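You operate a simulated robot arm through the tools that you are given. There is no shell and no other tool.

You are at the controls of a simulated two-armed robot. One attempt, no reset.

TASK
Lock the cabinet off, try it and take out the grey fuse block.
Fine: red knob OFF, red lock in the hasp, key out on the steel shelf, white button pressed; only then open the black cover. Lay the block on the shelf and shut the cover. Where these are worked on the way, their far stop is far enough and under half their travel is too little: black cover.

Only the result counts: the job must be done as asked and must still hold three seconds after the hand-in. Knocking over, shifting, dropping, spilling or breaking anything else fails it. Lids that push on must go on centred and level and be pressed home; caps that screw on are set level and turned clockwise until they are tight.

THE ROBOT
Two 7-joint arms with fingered hands on one trunk that stands fixed in place. Base frame: the origin is at the foot of the trunk, x ahead of it, y to its left, z up. Units: mm, rad, N and s.
The left shoulder is at [60, 126, 1355], the right one opposite. With the tool pointing down near the work surface each hand reaches from about 100 to 640 mm from the base axis, measured 20 degrees to its own side. Payload 2.5 kg a hand.
The TCP of each hand is the grasp point between the finger pads, 30 mm short of the fingertips. In the tool frame z runs along the fingers and y along their closing line. Largest opening 104 mm; the body of the gripper starts 35 mm behind the TCP. The gripper is a hand of 5 fingers: y runs from the thumb to the fingers, the wrist lies at [-15, -104, -178] in the tool frame.
Orientation is that of the tool frame in the base frame, as a unit quaternion [x, y, z, w]. With the fingers straight down and the wrist toward the robot, the tool's x, y and z point along [0, 1, 0], [1, 0, 0] and [0, 0, -1] of the base frame.

THE INTERFACE
- The arms move only by the tool arm_command. It takes "left_series", "right_series" or both (then of equal length, played together; a hand with none holds still); each is a list of rows, each a list of 6 numbers: the shift along the tool's x, y, z in units of 250 mm (1.0 is 250 mm), then the turn, a rotation vector about the tool's x, y, z in units of 45 degrees (1.0 is 45 degrees). In form: [[x, y, z, ax, ay, az], ...]. A call has 1 to 20 rows; each row is the pose to reach, as a shift and turn from the pose commanded when the call began, along the tool's axes at that moment. A call with a number of a shift or a turn outside -1 to 1 is refused whole. A row lasts 0.2 s, in which the tool goes at most 50 mm and 0.15 rad; a call with a longer step from one row to the next is refused whole. A pose out of reach is approached as far as the arm can. The call stops where the force on the tool passes 60 N (or 10 N more than at its start, if that is more) or the arm is blocked; 0.2 s more then pass. In this call time passes only in rows, and 0.2 s behind the last. It gives the time, the measured TCP pose, the force on the tool (base axes), the opening and the grip force at its end, in the units of the frame above (readings bear some noise), with the torque about the TCP (base axes, N m) and any sound that the robot's microphone picked up.
- Cameras (640 x 400 px; columns grow to the right, rows downward): "scene" is now at [130.3, 19.2, 1582.7]; the picture's right is [0.20, -0.98, 0.00], its down [-0.41, -0.08, -0.91] and it looks along [0.89, 0.18, -0.42] (base axes); focal length 224 px, centre (320, 200). "left" rides on the left gripper at [-80, -78, -141] in its tool frame; the picture's right is [-0.78, -0.30, 0.56], its down [0.53, -0.78, 0.33] and it looks along [0.33, 0.56, 0.76] (tool axes); focal length 247 px, centre (320, 200). "right" rides on the right gripper at [80, -78, -141] in its tool frame; the picture's right is [-0.78, 0.30, -0.56], its down [-0.53, -0.78, 0.33] and it looks along [-0.33, 0.56, 0.76] (tool axes); focal length 247 px, centre (320, 200). There is no depth. A picture from a camera that has moved, and an enlarged one, comes with that camera's place and axes in the base frame and with its lens.
- capture(camera): a new picture of that camera. The clock stands still meanwhile.
- raise_lower(by): slides the trunk up (or, below 0, down) by that many mm; the arms and the scene camera ride with it, the base frame stays. It gives what a move gives, with no picture.
- finger_targets(index, middle, ring, little, thumb_bend, thumb_turn, hand): sets how far each is bent, from 0 (flat) to 1 (curled in); at 0.3 the hand is open as for a grip, at 0.7 the pads meet at the TCP. One left out holds its place. A second passes; each finger stops where it meets its share of the squeeze, and holds until it gets a number again. It is the only way to open and close the hand. It gives what a move gives, with no picture; readings hold the bend of each and the force on index, middle, ring, little, thumb and palm. thumb_turn goes from beside the hand (0) to across from the fingers (1), as for a grip.
- turn_head(pan, tilt): turns the head with the scene camera to pan (to the left, within 1.501 rad either way) and tilt (down, from -0.506 to 1.204), counted from straight ahead of the robot. It gives what a move gives.
- close_up(camera, box): a new picture of the part [left, top, right, bottom] of that camera's present view, enlarged. The clock stands still meanwhile.
- job_done(): hands the job in; it is judged then, once.

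Nothing tells you positions but the pictures and the camera data. Unless the task says otherwise, let go and move clear before handing in.

The tools are called after "Request:" by a JSON object that holds its "op" and its "data". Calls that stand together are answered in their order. arm_command: Moves the arms, as the interface text tells. Its arguments: {"type":"object","properties":{"left_series":{"type":"array","items":{"type":"array","items":{"type":"number"}}},"right_series":{"type":"array","items":{"type":"array","items":{"type":"number"}}}},"required":[]} The other tools are called the same way: raise_lower (by) slides the trunk up or down; finger_targets (index, middle, ring, little, thumb_bend, thumb_turn, hand) moves the fingers one by one; turn_head (pan, tilt) turns the head that bears the scene camera; capture (camera) takes a picture; close_up (camera, box) takes an enlarged picture of a part of a camera's view; job_done () hands the job in.

At the start:

```text
time: 0.0
left_tcp_pos: [370.0, 261.4, 1427.5]
left_tool_rot: [0.705, 0.695, -0.118, 0.081]
left_ft_force: [-0.3, 0.0, 0.5]
left_torque: [0.02, 0.02, -0.02]
left_gripper_width: 103.6
left_grip_force: 0.1
left_shape: jaw
left_bend: [0.3, 0.3, 0.3, 0.3, 0.3, 0.98]
left_finger forces: [0.1, 0.0, 0.0, 0.0, 0.1, 0.1]
right_tcp_pos: [502.6, -71.0, 1526.6]
right_tool_rot: [0.707, 0.707, 0.0, -0.001]
right_ft_force: [0.3, 1.3, 0.3]
right_torque: [-0.03, -0.02, 0.0]
right_gripper_width: 103.6
right_grip_force: 0.1
right_shape: jaw
right_bend: [0.3, 0.3, 0.3, 0.3, 0.3, 0.98]
right_finger forces: [0.0, 0.0, 0.1, 0.0, 0.0, 0.0]
trunk travel left (down, up): [-750.0, 190.0]
head pan, tilt: [0.201, 0.431]
```

scene: 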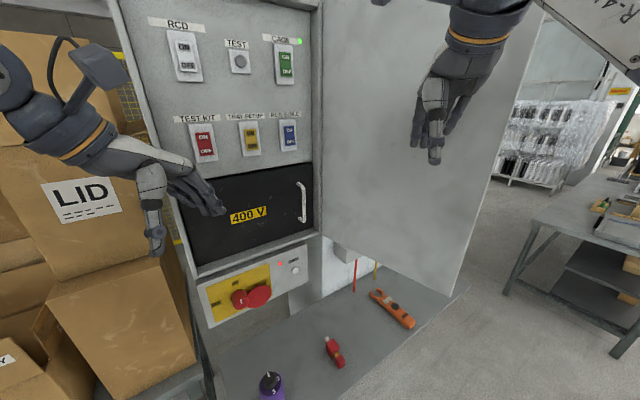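
right: 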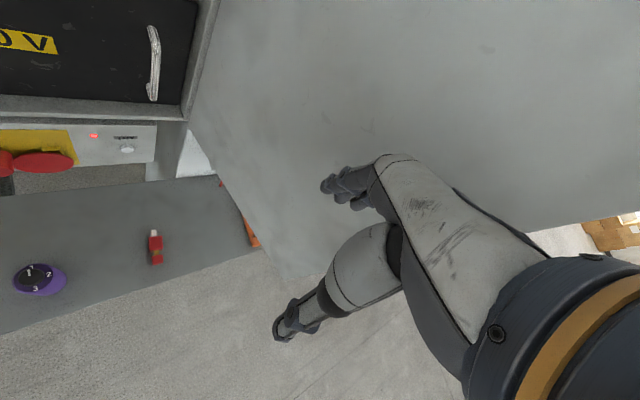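
left: 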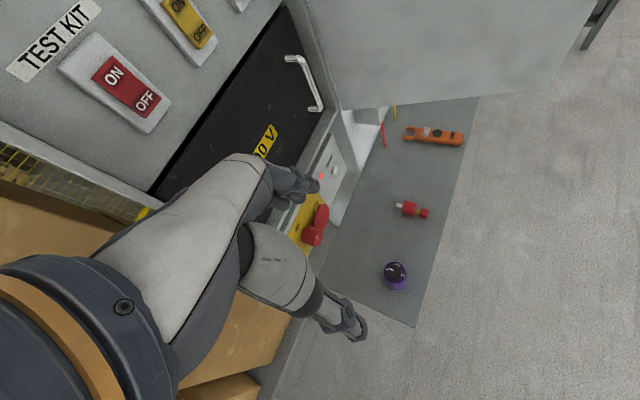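

I see a cabinet with breakers, a black cover marked 400 V with a handle, a yellow plate with a red rotary knob below it, and a shelf holding a red padlock, a purple item and an orange tester. I'll look closer before moving anything.

Request:
{"op": "close_up", "data": {"camera": "scene", "box": [180, 220, 340, 320]}}

Request:
{"op": "close_up", "data": {"camera": "scene", "box": [240, 270, 448, 400]}}

Request:
{"op": "close_up", "data": {"camera": "scene", "box": [120, 0, 328, 130]}}

Request:
{"op": "close_up", "data": {"camera": "left", "box": [280, 100, 480, 300]}}

Request:
{"op": "close_up", "data": {"camera": "right", "box": [0, 100, 240, 320]}}

```text
4.00 times, centred on (260, 270) of scene
camera zoom: at [130.3, 19.2, 1582.7], right [0.2, -0.98, 0.0], down [-0.41, -0.08, -0.91], along [0.89, 0.18, -0.42], focal length 896 px, centre (560, -80)
```

zoom: 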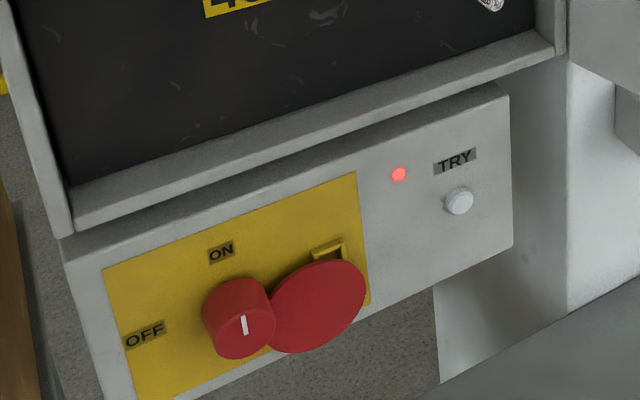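

```text
3.08 times, centred on (344, 335) of scene
camera zoom: at [130.3, 19.2, 1582.7], right [0.2, -0.98, 0.0], down [-0.41, -0.08, -0.91], along [0.89, 0.18, -0.42], focal length 689 px, centre (246, -215)
```

zoom: 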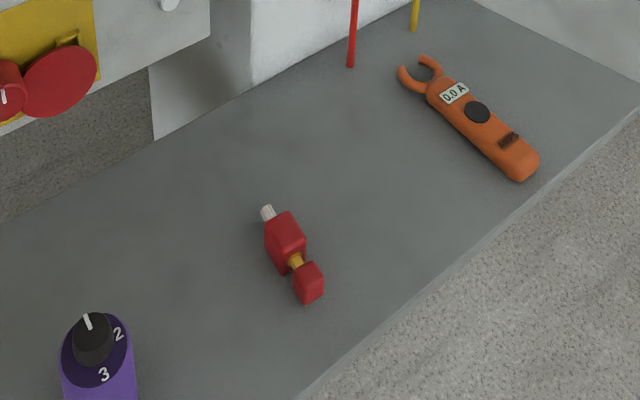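

```text
3.08 times, centred on (224, 65) of scene
camera zoom: at [130.3, 19.2, 1582.7], right [0.2, -0.98, 0.0], down [-0.41, -0.08, -0.91], along [0.89, 0.18, -0.42], focal length 689 px, centre (615, 615)
```

zoom: 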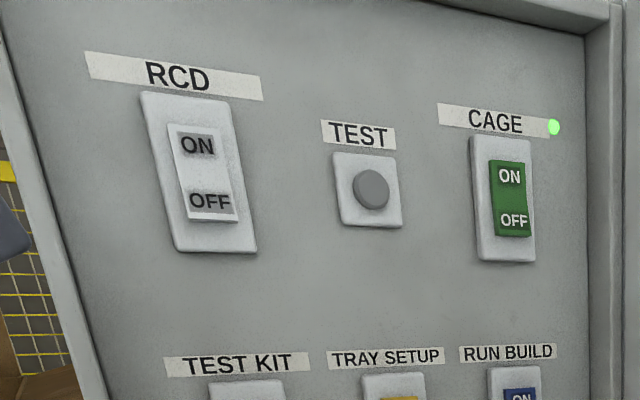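

```text
2.00 times, centred on (380, 200) of left
camera zoom: at [299.7, 225.0, 1590.3], right [-0.33, -0.89, -0.3], down [-0.79, 0.44, -0.43], along [0.52, 0.1, -0.85], focal length 494 px, centre (200, 200)
```

zoom: 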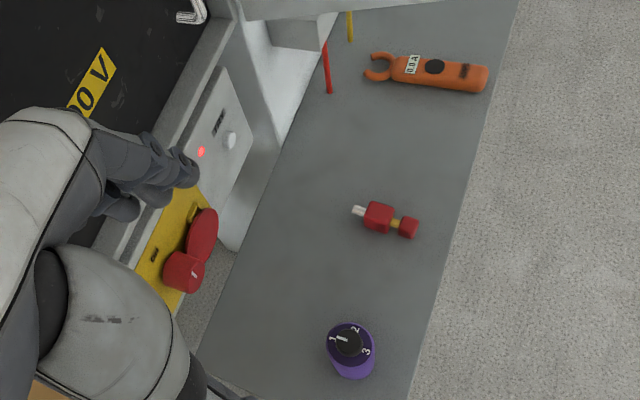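

```text
1.82 times, centred on (120, 210) of right
camera zoom: at [423.2, 8.4, 1667.6], right [0.3, -0.78, 0.56], down [-0.78, -0.53, -0.33], along [0.56, -0.33, -0.76], focal length 449 px, centre (684, 182)
```

zoom: 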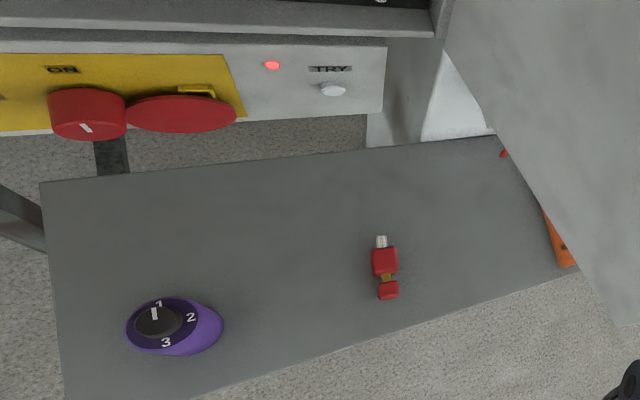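

The cabinet is turned about 45°, with the knob near (527, 324, 1066), the TRY button near (686, 219, 1055) and the lock near (572, 70, 865). I'll zoom in on the hasp, lock and cover for detail.

Request:
{"op": "close_up", "data": {"camera": "scene", "box": [225, 275, 281, 310]}}

Request:
{"op": "close_up", "data": {"camera": "scene", "box": [312, 330, 360, 375]}}

Request:
{"op": "close_up", "data": {"camera": "right", "box": [0, 120, 100, 182]}}

Request:
{"op": "close_up", "data": {"camera": "right", "box": [120, 215, 190, 275]}}

Request:
{"op": "close_up", "data": {"camera": "scene", "box": [150, 150, 330, 270]}}

Request:
{"op": "close_up", "data": {"camera": "left", "box": [380, 180, 450, 230]}}

```text
11.43 times, centred on (253, 292) of scene
camera zoom: at [130.3, 19.2, 1582.7], right [0.2, -0.98, 0.0], down [-0.41, -0.08, -0.91], along [0.89, 0.18, -0.42], focal length 2559 px, centre (1086, -857)
```

zoom: 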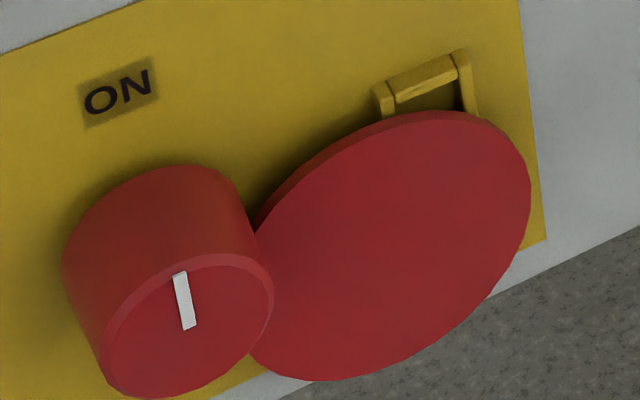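

```text
8.89 times, centred on (336, 352) of scene
camera zoom: at [130.3, 19.2, 1582.7], right [0.2, -0.98, 0.0], down [-0.41, -0.08, -0.91], along [0.89, 0.18, -0.42], focal length 1990 px, centre (178, -1156)
```

zoom: 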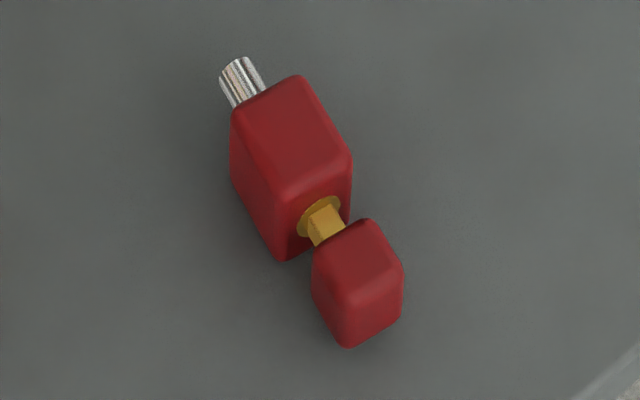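

```text
6.40 times, centred on (50, 151) of right
camera zoom: at [423.2, 8.4, 1667.6], right [0.3, -0.78, 0.56], down [-0.78, -0.53, -0.33], along [0.56, -0.33, -0.76], focal length 1581 px, centre (2048, 514)
```

zoom: 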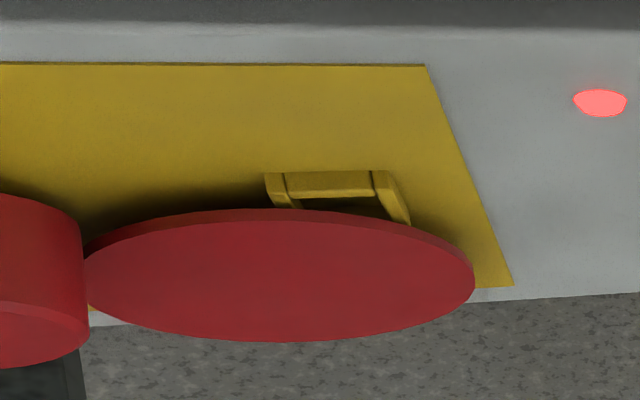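

```text
6.67 times, centred on (155, 245) of right
camera zoom: at [423.2, 8.4, 1667.6], right [0.3, -0.78, 0.56], down [-0.78, -0.53, -0.33], along [0.56, -0.33, -0.76], focal length 1646 px, centre (1420, -100)
```

zoom: 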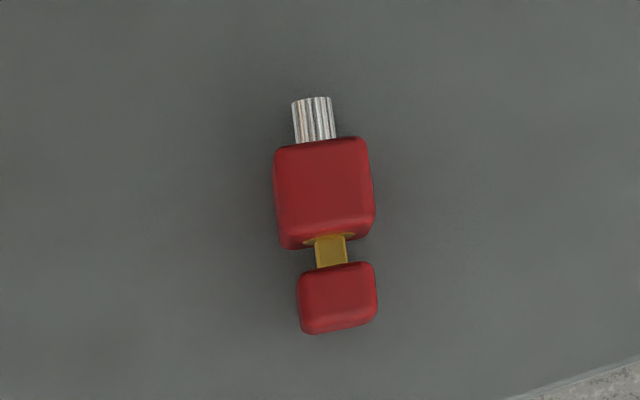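

```text
3.33 times, centred on (240, 210) of scene
camera zoom: at [130.3, 19.2, 1582.7], right [0.2, -0.98, 0.0], down [-0.41, -0.08, -0.91], along [0.89, 0.18, -0.42], focal length 746 px, centre (587, 167)
```

zoom: 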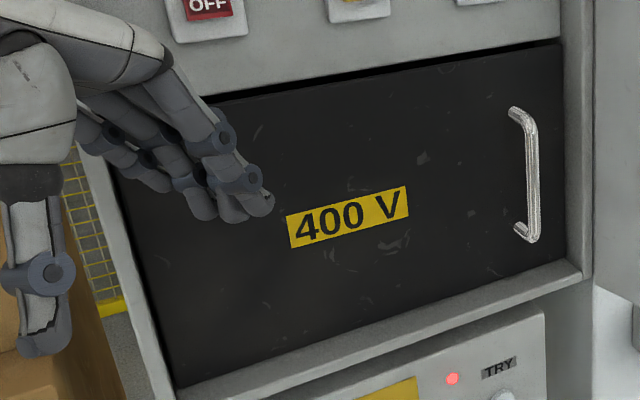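

```text
8.00 times, centred on (415, 205) of left
camera zoom: at [299.7, 225.0, 1590.3], right [-0.33, -0.89, -0.3], down [-0.79, 0.44, -0.43], along [0.52, 0.1, -0.85], focal length 1976 px, centre (-440, 160)
```

zoom: 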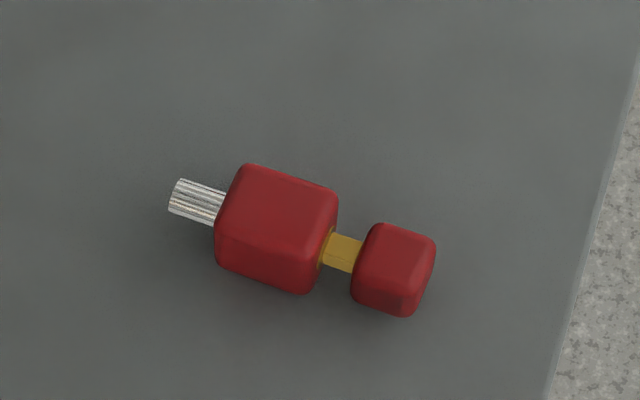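

The knob's front centre works out at about (528, 326, 1054), with a disc on its right covering a yellow hasp. I'll lower the trunk to a better working height and look again.

Request:
{"op": "raise_lower", "data": {"by": -150}}

Request:
{"op": "turn_head", "data": {"pan": 0.45, "tilt": 0.5}}

Request:
{"op": "capture", "data": {"camera": "scene"}}

```text
time: 1.8
left_tcp_pos: [369.6, 261.5, 1277.9]
left_tool_rot: [0.703, 0.696, -0.12, 0.081]
left_ft_force: [-0.2, -0.6, 0.3]
left_torque: [-0.02, 0.03, 0.0]
left_gripper_width: 103.8
left_grip_force: 0.0
left_shape: jaw
left_bend: [0.3, 0.3, 0.3, 0.3, 0.3, 0.98]
left_finger forces: [0.0, 0.1, 0.1, 0.0, 0.1, 0.0]
right_tcp_pos: [503.4, -72.5, 1376.8]
right_tool_rot: [0.707, 0.707, 0.0, -0.001]
right_ft_force: [0.3, -0.3, 0.6]
right_torque: [0.02, 0.0, -0.02]
right_gripper_width: 103.4
right_grip_force: 0.0
right_shape: jaw
right_bend: [0.3, 0.3, 0.3, 0.3, 0.3, 0.98]
right_finger forces: [0.0, 0.0, 0.1, 0.0, 0.0, 0.0]
trunk travel left (down, up): [-600.0, 340.0]
head pan, tilt: [0.201, 0.431]
```

```text
time: 2.5
left_tcp_pos: [368.4, 261.3, 1278.1]
left_tool_rot: [0.703, 0.696, -0.12, 0.083]
left_ft_force: [0.0, 0.5, -0.3]
left_torque: [-0.01, 0.02, -0.02]
left_gripper_width: 103.3
left_grip_force: 0.0
left_shape: jaw
left_bend: [0.3, 0.3, 0.3, 0.3, 0.3, 0.98]
left_finger forces: [0.1, 0.1, 0.0, 0.0, 0.0, 0.0]
right_tcp_pos: [503.3, -72.8, 1376.0]
right_tool_rot: [0.707, 0.707, 0.0, 0.0]
right_ft_force: [-0.4, -0.4, 0.4]
right_torque: [-0.02, 0.0, -0.02]
right_gripper_width: 103.6
right_grip_force: 0.1
right_shape: jaw
right_bend: [0.3, 0.3, 0.3, 0.3, 0.3, 0.98]
right_finger forces: [0.0, 0.0, 0.0, 0.1, 0.0, 0.0]
trunk travel left (down, up): [-600.0, 340.0]
head pan, tilt: [0.45, 0.499]
```

```text
taken
camera scene: at [121.9, 40.4, 1426.5], right [0.43, -0.9, 0.0], down [-0.43, -0.21, -0.88], along [0.79, 0.38, -0.48], focal length 224 px, centre (320, 200)
```

scene: 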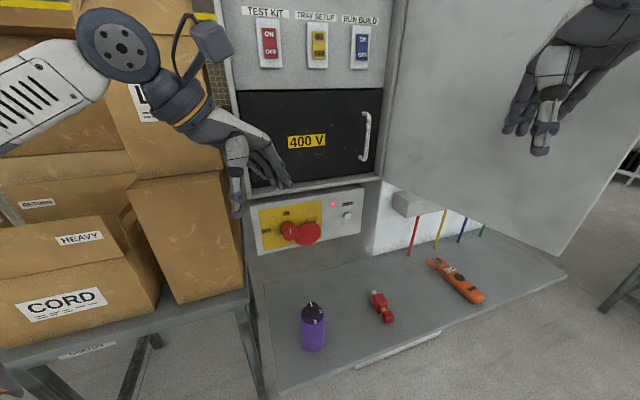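

I have a good overall view; boxes stand to the left at about the cabinet's front plane. I'll zoom in on the control strip and the cover to pin down the geometry.

Request:
{"op": "close_up", "data": {"camera": "scene", "box": [245, 180, 373, 260]}}

Request:
{"op": "close_up", "data": {"camera": "scene", "box": [270, 210, 334, 250]}}

Request:
{"op": "close_up", "data": {"camera": "scene", "box": [225, 70, 401, 190]}}

Request:
{"op": "capture", "data": {"camera": "left"}}

Request:
{"op": "capture", "data": {"camera": "right"}}

```text
5.00 times, centred on (309, 220) of scene
camera zoom: at [121.9, 40.4, 1426.5], right [0.43, -0.9, 0.0], down [-0.43, -0.21, -0.88], along [0.79, 0.38, -0.48], focal length 1120 px, centre (375, 100)
```

zoom: 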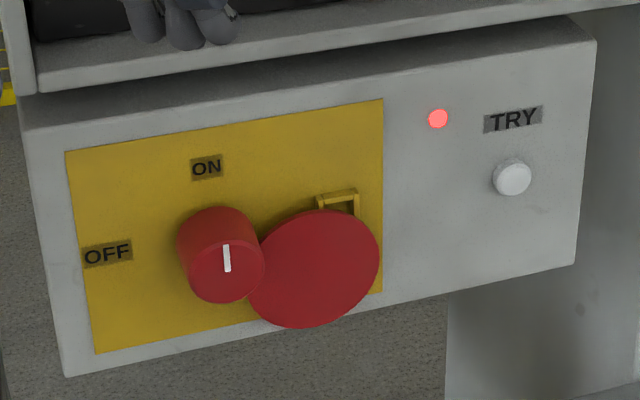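

```text
10.00 times, centred on (302, 230) of scene
camera zoom: at [121.9, 40.4, 1426.5], right [0.43, -0.9, 0.0], down [-0.43, -0.21, -0.88], along [0.79, 0.38, -0.48], focal length 2239 px, centre (500, -100)
```

zoom: 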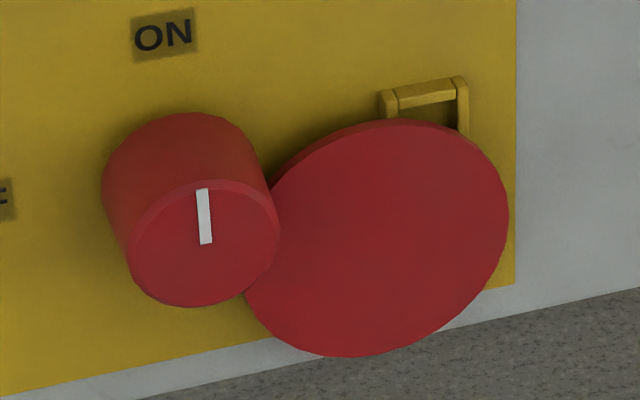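

```text
3.33 times, centred on (313, 130) of scene
camera zoom: at [121.9, 40.4, 1426.5], right [0.43, -0.9, 0.0], down [-0.43, -0.21, -0.88], along [0.79, 0.38, -0.48], focal length 746 px, centre (343, 433)
```

zoom: 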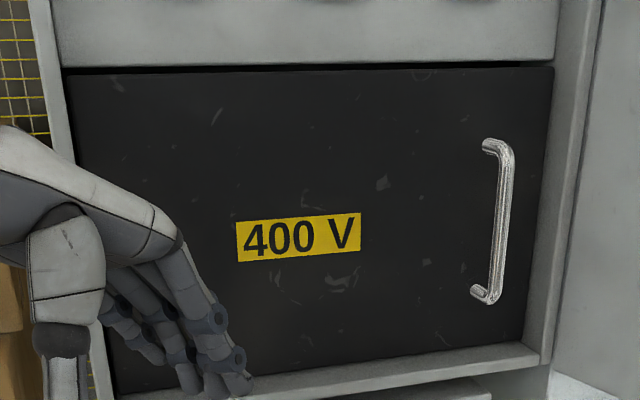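

```text
taken
camera left: at [299.7, 225.9, 1440.2], right [-0.33, -0.9, -0.3], down [-0.79, 0.43, -0.43], along [0.52, 0.09, -0.85], focal length 247 px, centre (320, 200)
```

left: 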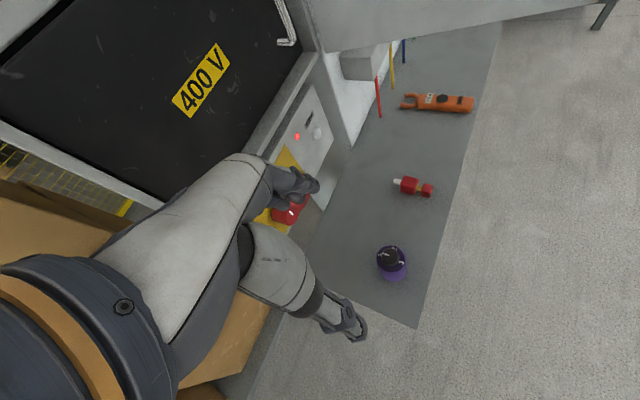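

```text
taken
camera right: at [423.2, 8.4, 1517.7], right [0.3, -0.78, 0.56], down [-0.78, -0.53, -0.33], along [0.56, -0.33, -0.76], focal length 247 px, centre (320, 200)
```

right: 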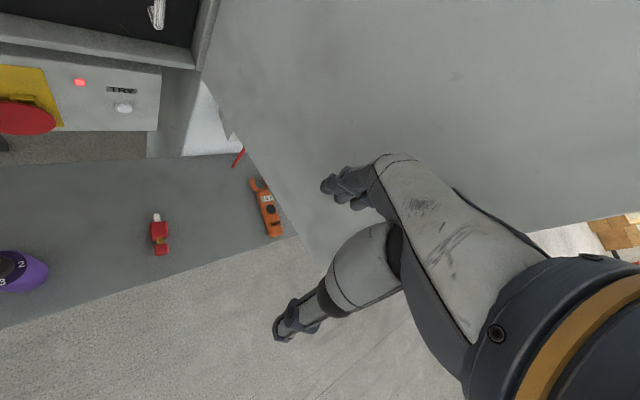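

The cabinet's inward direction is about (0.729, 0.685, 0), the knob's front centre is (530.5, 327.5, 1051), and a purple bottle (top at about z 1018) stands in front of it. My forearm therefore has to come in from above, so I'll turn the left hand to point at the panel in stages.

Request:
{"op": "arm_command", "data": {"left_series": [[0, 0, 0, -0.14, -0.047, -0.102], [0, 0, 0, -0.28, -0.094, -0.204], [0, 0, 0, -0.419, -0.142, -0.306], [0, 0, 0, -0.559, -0.189, -0.408], [0, 0, 0, -0.698, -0.236, -0.51], [0, 0, 0, -0.838, -0.283, -0.612]]}}

```text
time: 3.9
left_tcp_pos: [369.7, 260.9, 1277.8]
left_tool_rot: [0.441, 0.827, 0.02, 0.347]
left_ft_force: [-0.6, -0.1, 0.1]
left_torque: [-0.03, 0.01, 0.0]
left_gripper_width: 103.8
left_grip_force: 0.0
left_shape: jaw
left_bend: [0.3, 0.3, 0.3, 0.3, 0.3, 0.98]
left_finger forces: [0.0, 0.0, 0.0, 0.1, 0.1, 0.0]
right_tcp_pos: [503.9, -72.9, 1377.1]
right_tool_rot: [0.707, 0.708, 0.0, 0.001]
right_ft_force: [-0.1, 0.1, 0.1]
right_torque: [0.01, -0.01, 0.0]
right_gripper_width: 103.5
right_grip_force: 0.0
right_shape: jaw
right_bend: [0.3, 0.3, 0.3, 0.3, 0.3, 0.98]
right_finger forces: [0.0, 0.1, 0.1, 0.1, 0.1, 0.1]
trunk travel left (down, up): [-600.0, 340.0]
head pan, tilt: [0.45, 0.499]
```

The first third of the turn went as commanded. I'll continue with the second third.

Request:
{"op": "arm_command", "data": {"left_series": [[0, 0, 0, -0.14, -0.047, -0.102], [0, 0, 0, -0.28, -0.094, -0.204], [0, 0, 0, -0.419, -0.142, -0.306], [0, 0, 0, -0.559, -0.189, -0.408], [0, 0, 0, -0.698, -0.236, -0.51], [0, 0, 0, -0.838, -0.283, -0.612]]}}

Request:
{"op": "capture", "data": {"camera": "scene"}}

```text
time: 4.8
left_tcp_pos: [396.6, 264.6, 1286.9]
left_tool_rot: [0.248, 0.837, -0.008, 0.488]
left_ft_force: [0.4, -0.8, -0.2]
left_torque: [-0.01, 0.03, 0.01]
left_gripper_width: 103.9
left_grip_force: 0.0
left_shape: jaw
left_bend: [0.3, 0.3, 0.3, 0.3, 0.3, 0.98]
left_finger forces: [0.1, 0.1, 0.0, 0.0, 0.0, 0.0]
left hand out of reach, approached as far as the arm can: row 1, 2, 3, 4
right_tcp_pos: [502.1, -71.9, 1376.4]
right_tool_rot: [0.707, 0.707, 0.0, 0.0]
right_ft_force: [-0.5, 0.0, -0.5]
right_torque: [-0.01, 0.03, 0.0]
right_gripper_width: 103.8
right_grip_force: 0.0
right_shape: jaw
right_bend: [0.3, 0.3, 0.3, 0.3, 0.3, 0.98]
right_finger forces: [0.0, 0.0, 0.1, 0.0, 0.0, 0.1]
trunk travel left (down, up): [-600.0, 340.0]
head pan, tilt: [0.45, 0.499]
stopped in row 4 (left hand): the arm was blocked; the commanded pose is now the measured one
```

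```text
taken
camera scene: at [121.7, 40.4, 1426.5], right [0.44, -0.9, 0.0], down [-0.43, -0.21, -0.88], along [0.79, 0.38, -0.48], focal length 224 px, centre (320, 200)
```

scene: 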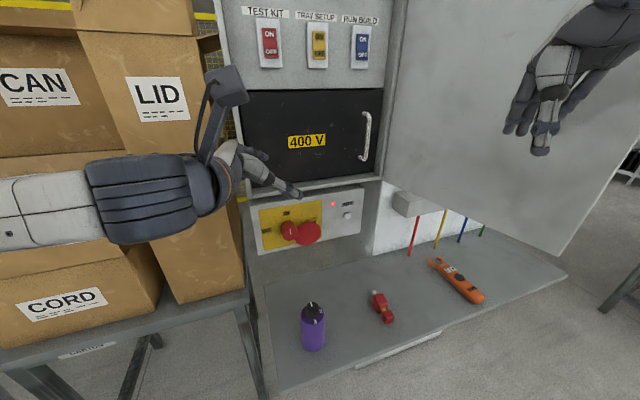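

The turn was blocked because the wrist came too close to the shoulder. I'll carry the hand outward while finishing the turn.

Request:
{"op": "arm_command", "data": {"left_series": [[0.047, 0.027, 0.079, -0.035, -0.011, -0.017], [0.095, 0.053, 0.159, -0.105, -0.034, -0.051], [0.142, 0.08, 0.238, -0.21, -0.068, -0.102], [0.19, 0.106, 0.318, -0.315, -0.103, -0.153], [0.237, 0.133, 0.397, -0.434, -0.141, -0.21], [0.237, 0.133, 0.397, -0.567, -0.185, -0.275], [0.237, 0.133, 0.397, -0.7, -0.228, -0.339]]}}

Request:
{"op": "capture", "data": {"camera": "scene"}}

```text
time: 6.4
left_tcp_pos: [473.5, 318.2, 1220.0]
left_tool_rot: [-0.007, 0.787, 0.131, 0.603]
left_ft_force: [0.3, -0.3, -1.2]
left_torque: [-0.01, 0.01, 0.06]
left_gripper_width: 104.1
left_grip_force: 0.1
left_shape: jaw
left_bend: [0.3, 0.3, 0.3, 0.3, 0.3, 0.98]
left_finger forces: [0.0, 0.0, 0.0, 0.1, 0.1, 0.1]
left hand out of reach, approached as far as the arm can: row 2, 6, 7
right_tcp_pos: [504.1, -70.9, 1376.0]
right_tool_rot: [0.707, 0.707, 0.0, 0.0]
right_ft_force: [0.5, -0.1, 0.5]
right_torque: [0.0, 0.01, -0.01]
right_gripper_width: 103.6
right_grip_force: 0.1
right_shape: jaw
right_bend: [0.3, 0.3, 0.3, 0.3, 0.3, 0.98]
right_finger forces: [0.1, 0.0, 0.0, 0.0, 0.0, 0.0]
trunk travel left (down, up): [-600.0, 340.0]
head pan, tilt: [0.45, 0.499]
```

```text
taken
camera scene: at [122.0, 40.8, 1426.4], right [0.44, -0.9, 0.0], down [-0.43, -0.21, -0.88], along [0.79, 0.38, -0.48], focal length 224 px, centre (320, 200)
```

scene: 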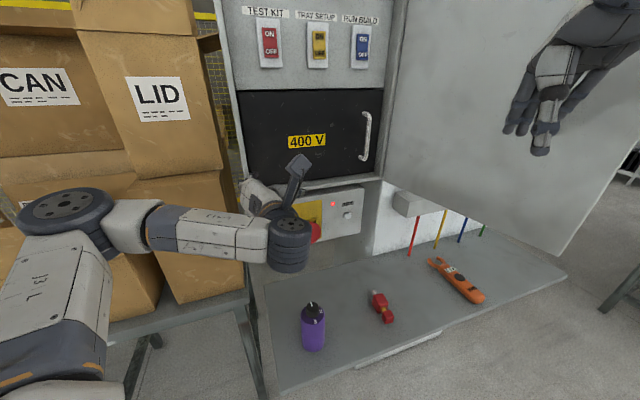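

The left arm can't take that grip pose comfortably. The red disc is a guard fixed to the knob, so I can turn the knob by pushing the disc up from below with the right index finger, coming in from the right clear of the bottle. First I'll take the left hand back out of the way.

Request:
{"op": "arm_command", "data": {"left_series": [[-0.045, -0.002, -0.013, 0.13, 0.056, 0.101], [-0.09, -0.004, -0.027, 0.26, 0.112, 0.202], [-0.135, -0.006, -0.04, 0.39, 0.168, 0.303], [-0.181, -0.008, -0.054, 0.519, 0.225, 0.405], [-0.226, -0.01, -0.067, 0.649, 0.281, 0.506], [-0.271, -0.012, -0.081, 0.779, 0.337, 0.607], [-0.316, -0.014, -0.094, 0.909, 0.393, 0.708]]}}

Request:
{"op": "finger_targets", "data": {"hand": "right", "index": 0, "middle": 1, "ring": 1, "little": 1, "thumb_bend": 0.8, "thumb_turn": 0.2}}

Request:
{"op": "turn_head", "data": {"pan": 0.0, "tilt": 0.3}}

Request:
{"op": "capture", "data": {"camera": "scene"}}

Request:
{"op": "capture", "data": {"camera": "right"}}

```text
time: 8.0
left_tcp_pos: [472.8, 298.3, 1299.0]
left_tool_rot: [0.392, 0.836, 0.007, 0.385]
left_ft_force: [-0.2, -0.1, 0.5]
left_torque: [0.04, 0.01, 0.01]
left_gripper_width: 103.8
left_grip_force: 0.1
left_shape: jaw
left_bend: [0.3, 0.3, 0.3, 0.3, 0.3, 0.98]
left_finger forces: [0.0, 0.0, 0.1, 0.0, 0.0, 0.0]
right_tcp_pos: [504.0, -71.9, 1376.2]
right_tool_rot: [0.707, 0.707, 0.0, 0.0]
right_ft_force: [0.1, 0.0, -0.2]
right_torque: [-0.02, 0.04, 0.01]
right_gripper_width: 103.7
right_grip_force: 0.0
right_shape: jaw
right_bend: [0.3, 0.3, 0.3, 0.3, 0.3, 0.98]
right_finger forces: [0.0, 0.0, 0.0, 0.0, 0.1, 0.0]
trunk travel left (down, up): [-600.0, 340.0]
head pan, tilt: [0.45, 0.499]
```

```text
time: 9.0
left_tcp_pos: [472.9, 297.1, 1298.7]
left_tool_rot: [0.391, 0.836, 0.007, 0.386]
left_ft_force: [-0.5, 0.5, -0.1]
left_torque: [-0.02, -0.01, 0.0]
left_gripper_width: 103.9
left_grip_force: 0.0
left_shape: jaw
left_bend: [0.3, 0.3, 0.3, 0.3, 0.3, 0.98]
left_finger forces: [0.0, 0.0, 0.1, 0.1, 0.0, 0.0]
right_tcp_pos: [502.6, -71.7, 1375.0]
right_tool_rot: [0.707, 0.707, 0.0, 0.001]
right_ft_force: [-0.3, 0.4, -0.6]
right_torque: [-0.02, 0.01, -0.01]
right_gripper_width: 82.0
right_grip_force: 0.1
right_shape: fingers
right_bend: [0.0, 1.0, 1.0, 1.0, 0.8, 0.21]
right_finger forces: [0.0, 0.0, 0.0, 0.1, 0.0, 0.0]
trunk travel left (down, up): [-600.0, 340.0]
head pan, tilt: [0.45, 0.499]
```

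```text
time: 9.9
left_tcp_pos: [473.6, 297.8, 1299.0]
left_tool_rot: [0.392, 0.835, 0.007, 0.386]
left_ft_force: [0.3, -0.3, -0.1]
left_torque: [-0.02, -0.02, -0.01]
left_gripper_width: 103.8
left_grip_force: 0.0
left_shape: jaw
left_bend: [0.3, 0.3, 0.3, 0.3, 0.3, 0.98]
left_finger forces: [0.1, 0.0, 0.0, 0.0, 0.1, 0.0]
right_tcp_pos: [502.4, -71.5, 1375.7]
right_tool_rot: [0.707, 0.707, 0.0, 0.0]
right_ft_force: [0.5, -0.6, 0.3]
right_torque: [0.01, 0.0, 0.0]
right_gripper_width: 81.7
right_grip_force: 0.0
right_shape: fingers
right_bend: [0.0, 1.0, 1.0, 1.0, 0.8, 0.21]
right_finger forces: [0.0, 0.0, 0.0, 0.1, 0.0, 0.0]
trunk travel left (down, up): [-600.0, 340.0]
head pan, tilt: [0.0, 0.3]
```

```text
taken
camera scene: at [133.3, 1.0, 1444.8], right [0.0, -1.0, 0.0], down [-0.3, 0.0, -0.96], along [0.96, 0.0, -0.3], focal length 224 px, centre (320, 200)
```

scene: 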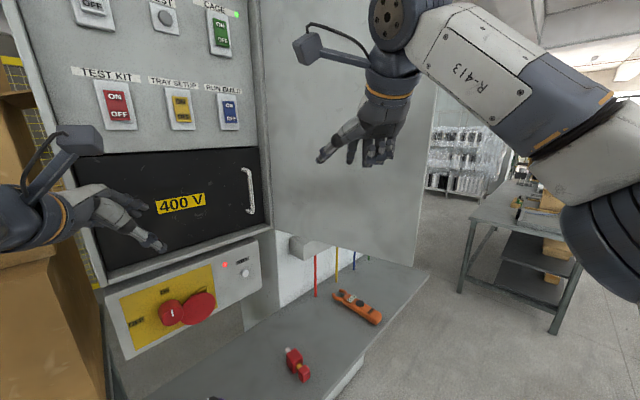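

```text
taken
camera right: at [423.2, 8.4, 1517.7], right [0.3, -0.78, 0.56], down [-0.78, -0.53, -0.33], along [0.56, -0.33, -0.76], focal length 247 px, centre (320, 200)
```

right: 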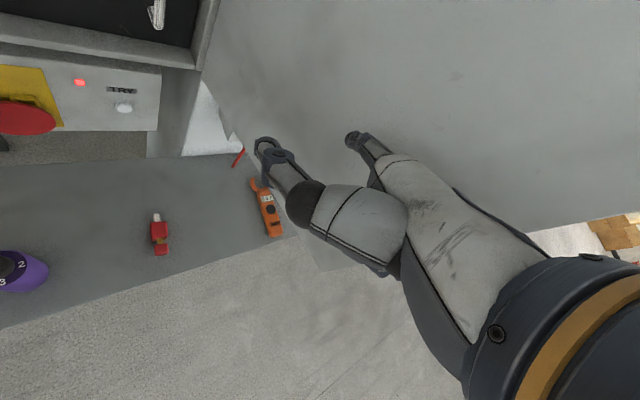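

Request:
{"op": "close_up", "data": {"camera": "scene", "box": [280, 20, 440, 190]}}

Request:
{"op": "close_up", "data": {"camera": "right", "box": [230, 110, 450, 290]}}

Request:
{"op": "close_up", "data": {"camera": "left", "box": [0, 0, 640, 400]}}

```text
2.35 times, centred on (360, 105) of scene
camera zoom: at [133.3, 1.0, 1444.8], right [0.0, -1.0, 0.0], down [-0.3, 0.0, -0.96], along [0.96, 0.0, -0.3], focal length 527 px, centre (226, 424)
```

zoom: 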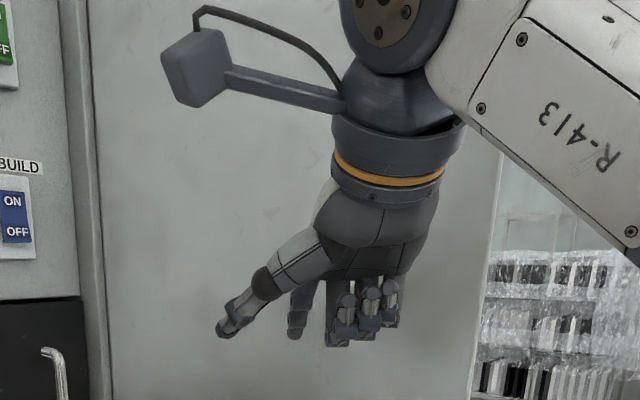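

```text
2.22 times, centred on (340, 200) of right
camera zoom: at [423.2, 8.4, 1517.7], right [0.3, -0.78, 0.56], down [-0.78, -0.53, -0.33], along [0.56, -0.33, -0.76], focal length 549 px, centre (276, 200)
```

zoom: 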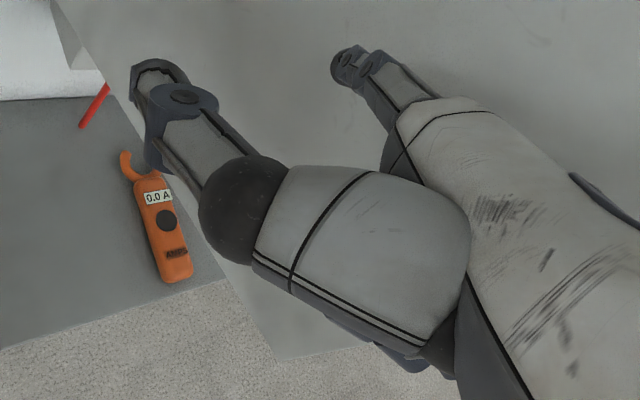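

```text
1.00 times, centred on (320, 200) of left (not enlarged: the box is as wide or as high as the picture)
camera zoom: at [363.2, 232.2, 1426.2], right [0.48, -0.88, 0.01], down [-0.5, -0.28, -0.82], along [0.72, 0.38, -0.57], focal length 247 px, centre (320, 200)
```

zoom: 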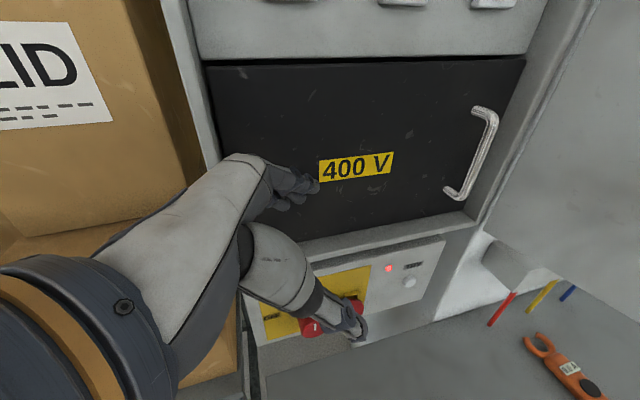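

With the index straight, its tip sits about 122 mm along the tool's y axis, so a roughly default tool-down pose yawed toward the panel can push the disc from below. I'll finish clearing the left hand, then start yawing the right hand.

Request:
{"op": "arm_command", "data": {"left_series": [[-0.009, 0.004, -0.071, 0.13, 0.056, 0.101], [-0.019, 0.008, -0.142, 0.26, 0.112, 0.202], [-0.028, 0.012, -0.213, 0.39, 0.168, 0.303], [-0.038, 0.015, -0.285, 0.519, 0.225, 0.405], [-0.047, 0.019, -0.356, 0.649, 0.281, 0.506], [-0.057, 0.023, -0.427, 0.779, 0.337, 0.607], [-0.066, 0.027, -0.498, 0.909, 0.393, 0.708]]}}

Request:
{"op": "capture", "data": {"camera": "scene"}}

```text
time: 11.5
left_tcp_pos: [401.9, 324.8, 1401.2]
left_tool_rot: [0.704, 0.696, -0.118, 0.081]
left_ft_force: [0.0, -0.6, -0.4]
left_torque: [0.01, 0.01, -0.02]
left_gripper_width: 103.4
left_grip_force: 0.0
left_shape: jaw
left_bend: [0.3, 0.3, 0.3, 0.3, 0.3, 0.98]
left_finger forces: [0.0, 0.1, 0.1, 0.0, 0.0, 0.0]
right_tcp_pos: [503.1, -72.0, 1376.7]
right_tool_rot: [0.707, 0.707, 0.0, 0.0]
right_ft_force: [-0.9, 0.6, -0.1]
right_torque: [0.03, -0.01, 0.0]
right_gripper_width: 81.8
right_grip_force: 0.1
right_shape: fingers
right_bend: [0.0, 1.0, 1.0, 1.0, 0.8, 0.21]
right_finger forces: [0.1, 0.0, 0.1, 0.1, 0.1, 0.0]
trunk travel left (down, up): [-600.0, 340.0]
head pan, tilt: [0.0, 0.3]
```

```text
taken
camera scene: at [133.0, -0.6, 1444.9], right [0.0, -1.0, 0.0], down [-0.3, 0.0, -0.96], along [0.96, 0.0, -0.3], focal length 224 px, centre (320, 200)
```

scene: 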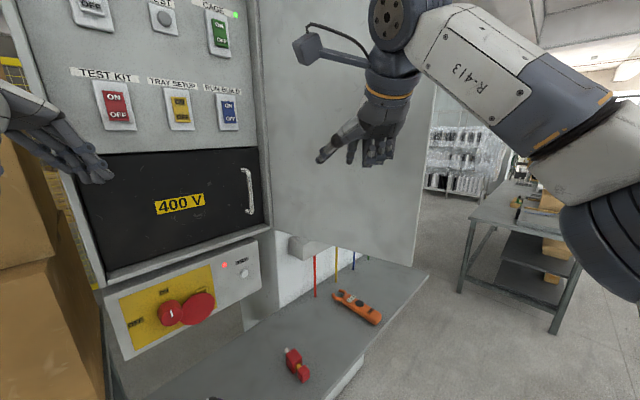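

The left hand is clear. I'll yaw and pitch the right hand to face the panel while bringing it left and down, staying well above the bottle.

Request:
{"op": "arm_command", "data": {"right_series": [[0.088, -0.022, 0.097, -0.035, 0.014, -0.16], [0.176, -0.044, 0.195, -0.071, 0.028, -0.319], [0.264, -0.066, 0.292, -0.106, 0.042, -0.479], [0.352, -0.088, 0.389, -0.141, 0.056, -0.639], [0.44, -0.11, 0.487, -0.177, 0.07, -0.798], [0.528, -0.132, 0.584, -0.212, 0.084, -0.958]]}}

Request:
{"op": "turn_head", "data": {"pan": 0.5, "tilt": 0.5}}

Request:
{"op": "capture", "data": {"camera": "scene"}}

Request:
{"op": "capture", "data": {"camera": "right"}}

```text
time: 12.9
left_tcp_pos: [404.0, 327.6, 1401.0]
left_tool_rot: [0.703, 0.696, -0.119, 0.082]
left_ft_force: [0.1, -0.4, -1.1]
left_torque: [-0.02, -0.04, -0.01]
left_gripper_width: 103.9
left_grip_force: 0.0
left_shape: jaw
left_bend: [0.3, 0.3, 0.3, 0.3, 0.3, 0.98]
left_finger forces: [0.0, 0.0, 0.0, 0.0, 0.1, 0.0]
right_tcp_pos: [469.7, 61.4, 1231.7]
right_tool_rot: [0.395, 0.914, 0.081, 0.034]
right_ft_force: [-0.2, -0.2, -0.6]
right_torque: [0.03, 0.02, 0.04]
right_gripper_width: 81.5
right_grip_force: 0.2
right_shape: fingers
right_bend: [0.0, 1.0, 1.0, 1.0, 0.8, 0.21]
right_finger forces: [0.0, 0.0, 0.1, 0.0, 0.0, 0.0]
trunk travel left (down, up): [-600.0, 340.0]
head pan, tilt: [0.0, 0.3]
```

```text
time: 13.8
left_tcp_pos: [402.6, 327.6, 1399.4]
left_tool_rot: [0.702, 0.697, -0.119, 0.082]
left_ft_force: [-0.1, 0.2, 0.2]
left_torque: [-0.01, 0.0, -0.04]
left_gripper_width: 103.8
left_grip_force: 0.1
left_shape: jaw
left_bend: [0.3, 0.3, 0.3, 0.3, 0.3, 0.98]
left_finger forces: [0.0, 0.0, 0.1, 0.1, 0.0, 0.1]
right_tcp_pos: [470.2, 60.8, 1231.6]
right_tool_rot: [0.395, 0.914, 0.081, 0.035]
right_ft_force: [0.4, -0.1, -0.7]
right_torque: [-0.01, 0.02, 0.0]
right_gripper_width: 81.7
right_grip_force: 0.2
right_shape: fingers
right_bend: [0.0, 1.0, 1.0, 1.0, 0.8, 0.21]
right_finger forces: [0.0, 0.0, 0.1, 0.0, 0.0, 0.0]
trunk travel left (down, up): [-600.0, 340.0]
head pan, tilt: [0.499, 0.499]
```

```text
taken
camera scene: at [119.8, 44.4, 1426.5], right [0.48, -0.88, 0.0], down [-0.42, -0.23, -0.88], along [0.77, 0.42, -0.48], focal length 224 px, centre (320, 200)
```

scene: 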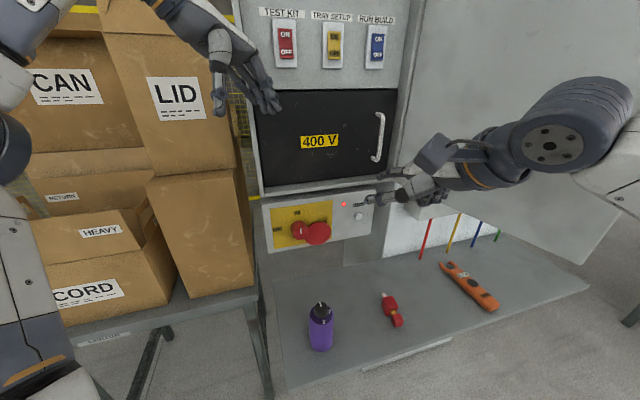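

```text
taken
camera right: at [338.9, 49.7, 1357.6], right [0.67, -0.43, 0.6], down [-0.15, -0.87, -0.46], along [0.72, 0.22, -0.65], focal length 247 px, centre (320, 200)
```

right: 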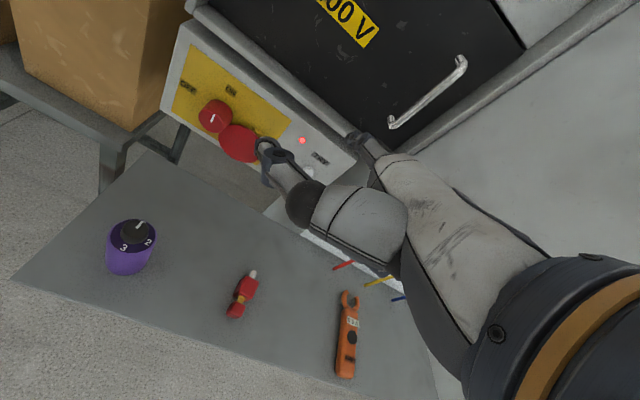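

The right hand now faces the panel. I'll zoom in to calibrate where its index tip really is.

Request:
{"op": "close_up", "data": {"camera": "scene", "box": [335, 150, 463, 230]}}

Request:
{"op": "close_up", "data": {"camera": "right", "box": [320, 110, 416, 170]}}

Request:
{"op": "close_up", "data": {"camera": "right", "box": [160, 60, 320, 180]}}

Request:
{"op": "close_up", "data": {"camera": "right", "box": [90, 200, 290, 325]}}

```text
5.00 times, centred on (399, 190) of scene
camera zoom: at [119.8, 44.4, 1426.5], right [0.48, -0.88, 0.0], down [-0.42, -0.23, -0.88], along [0.77, 0.42, -0.48], focal length 1120 px, centre (-75, 250)
```

zoom: 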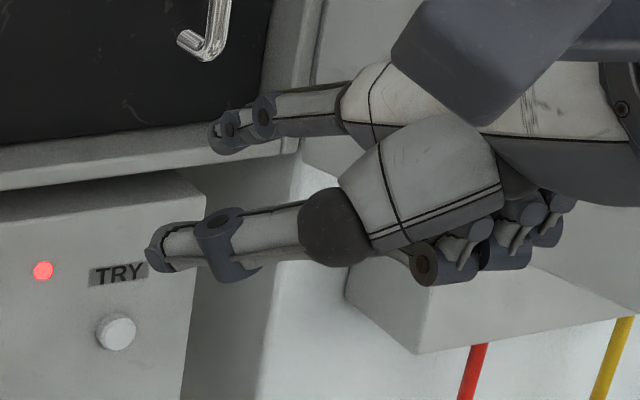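

```text
6.67 times, centred on (368, 140) of right
camera zoom: at [338.9, 49.7, 1357.6], right [0.67, -0.43, 0.6], down [-0.15, -0.87, -0.46], along [0.72, 0.22, -0.65], focal length 1646 px, centre (0, 600)
```

zoom: 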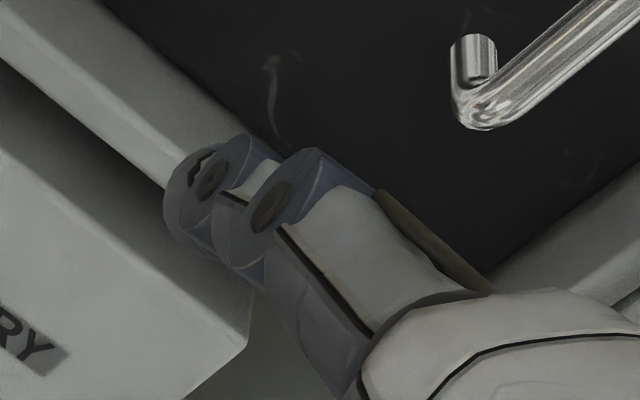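

```text
3.33 times, centred on (240, 120) of right
camera zoom: at [338.9, 49.7, 1357.6], right [0.67, -0.43, 0.6], down [-0.15, -0.87, -0.46], along [0.72, 0.22, -0.65], focal length 823 px, centre (587, 467)
```

zoom: 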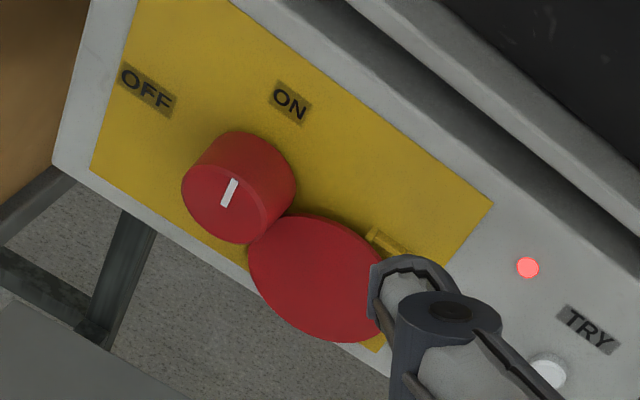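

```text
3.20 times, centred on (190, 262) of right
camera zoom: at [338.9, 49.7, 1357.6], right [0.67, -0.43, 0.6], down [-0.15, -0.87, -0.46], along [0.72, 0.22, -0.65], focal length 790 px, centre (736, 0)
```

zoom: 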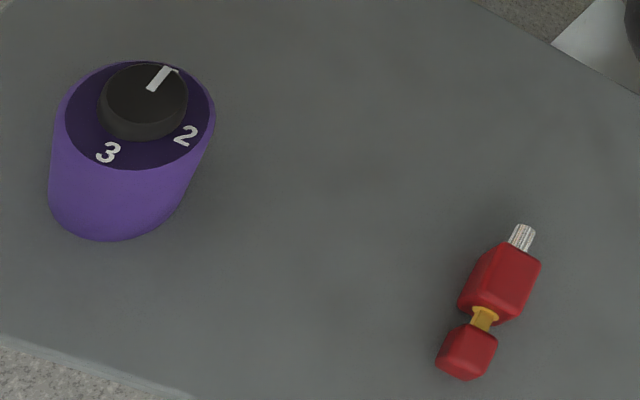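

The index tip lies near tool (20, 95, −8). I'll move the hand in front of the control strip, staying above the bottle.

Request:
{"op": "arm_command", "data": {"right_series": [[0.052, 0.039, 0.11, 0, 0, 0], [0.103, 0.078, 0.219, 0, 0, 0], [0.155, 0.117, 0.329, 0, 0, 0], [0.207, 0.155, 0.438, 0, 0, 0], [0.258, 0.194, 0.548, 0, 0, 0], [0.31, 0.233, 0.657, 0, 0, 0]]}}

Request:
{"op": "capture", "data": {"camera": "scene"}}

Request:
{"op": "capture", "data": {"camera": "left"}}

```text
time: 15.2
left_tcp_pos: [403.2, 327.8, 1399.4]
left_tool_rot: [0.703, 0.696, -0.119, 0.082]
left_ft_force: [-0.2, 0.5, 1.0]
left_torque: [0.0, 0.01, -0.02]
left_gripper_width: 103.7
left_grip_force: 0.1
left_shape: jaw
left_bend: [0.3, 0.3, 0.3, 0.3, 0.3, 0.98]
left_finger forces: [0.0, 0.1, 0.0, 0.0, 0.0, 0.0]
right_tcp_pos: [481.6, 175.6, 1078.7]
right_tool_rot: [0.396, 0.914, 0.08, 0.036]
right_ft_force: [0.6, -0.2, 0.0]
right_torque: [0.02, -0.01, -0.02]
right_gripper_width: 81.6
right_grip_force: 0.1
right_shape: fingers
right_bend: [0.0, 1.0, 1.0, 1.0, 0.8, 0.21]
right_finger forces: [0.1, 0.0, 0.0, 0.1, 0.1, 0.0]
trunk travel left (down, up): [-600.0, 340.0]
head pan, tilt: [0.499, 0.499]
```

```text
taken
camera scene: at [119.9, 44.8, 1426.5], right [0.48, -0.88, 0.0], down [-0.42, -0.23, -0.88], along [0.77, 0.42, -0.48], focal length 224 px, centre (320, 200)
```

scene: 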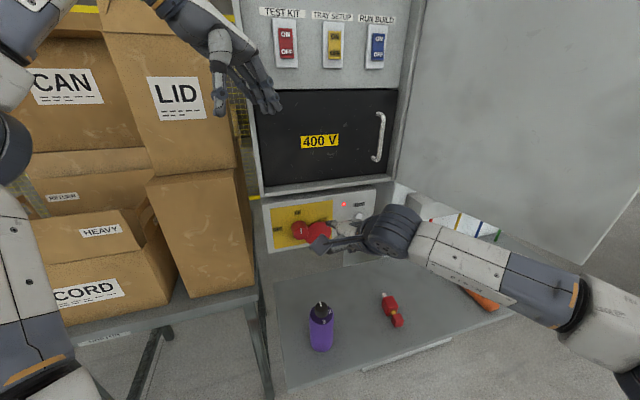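

```text
taken
camera left: at [333.9, 292.0, 1562.7], right [-0.33, -0.9, -0.3], down [-0.79, 0.43, -0.43], along [0.51, 0.1, -0.85], focal length 247 px, centre (320, 200)
```

left: 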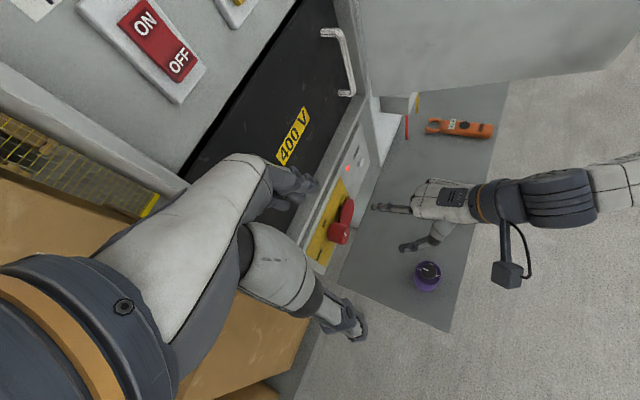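

The left camera sees the right hand from above. I'll zoom from both sides to refine the fingertip position against the disc.

Request:
{"op": "close_up", "data": {"camera": "left", "box": [315, 175, 443, 255]}}

Request:
{"op": "close_up", "data": {"camera": "scene", "box": [280, 205, 376, 265]}}

Request:
{"op": "close_up", "data": {"camera": "right", "box": [230, 60, 422, 180]}}

```text
5.00 times, centred on (379, 215) of left
camera zoom: at [333.9, 292.0, 1562.7], right [-0.33, -0.9, -0.3], down [-0.79, 0.43, -0.43], along [0.51, 0.1, -0.85], focal length 1235 px, centre (25, 125)
```

zoom: 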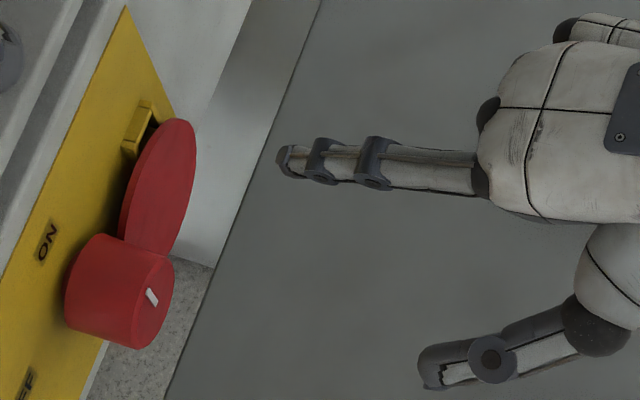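

```text
6.67 times, centred on (328, 235) of scene
camera zoom: at [119.9, 44.8, 1426.5], right [0.48, -0.88, 0.0], down [-0.42, -0.23, -0.88], along [0.77, 0.42, -0.48], focal length 1493 px, centre (267, -33)
```

zoom: 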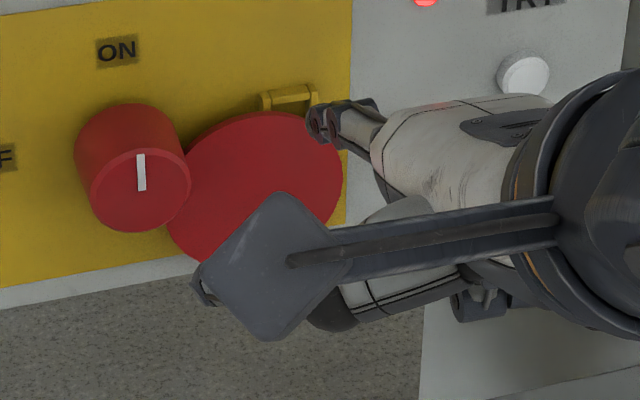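

```text
3.33 times, centred on (326, 120) of right
camera zoom: at [350.0, 165.1, 1204.2], right [0.67, -0.43, 0.6], down [-0.15, -0.87, -0.46], along [0.72, 0.22, -0.65], focal length 823 px, centre (300, 467)
```

zoom: 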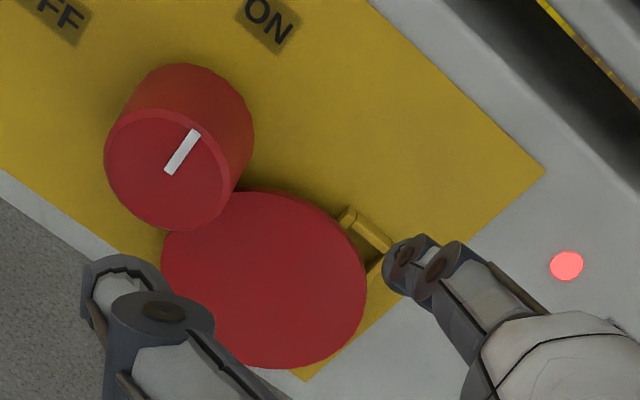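

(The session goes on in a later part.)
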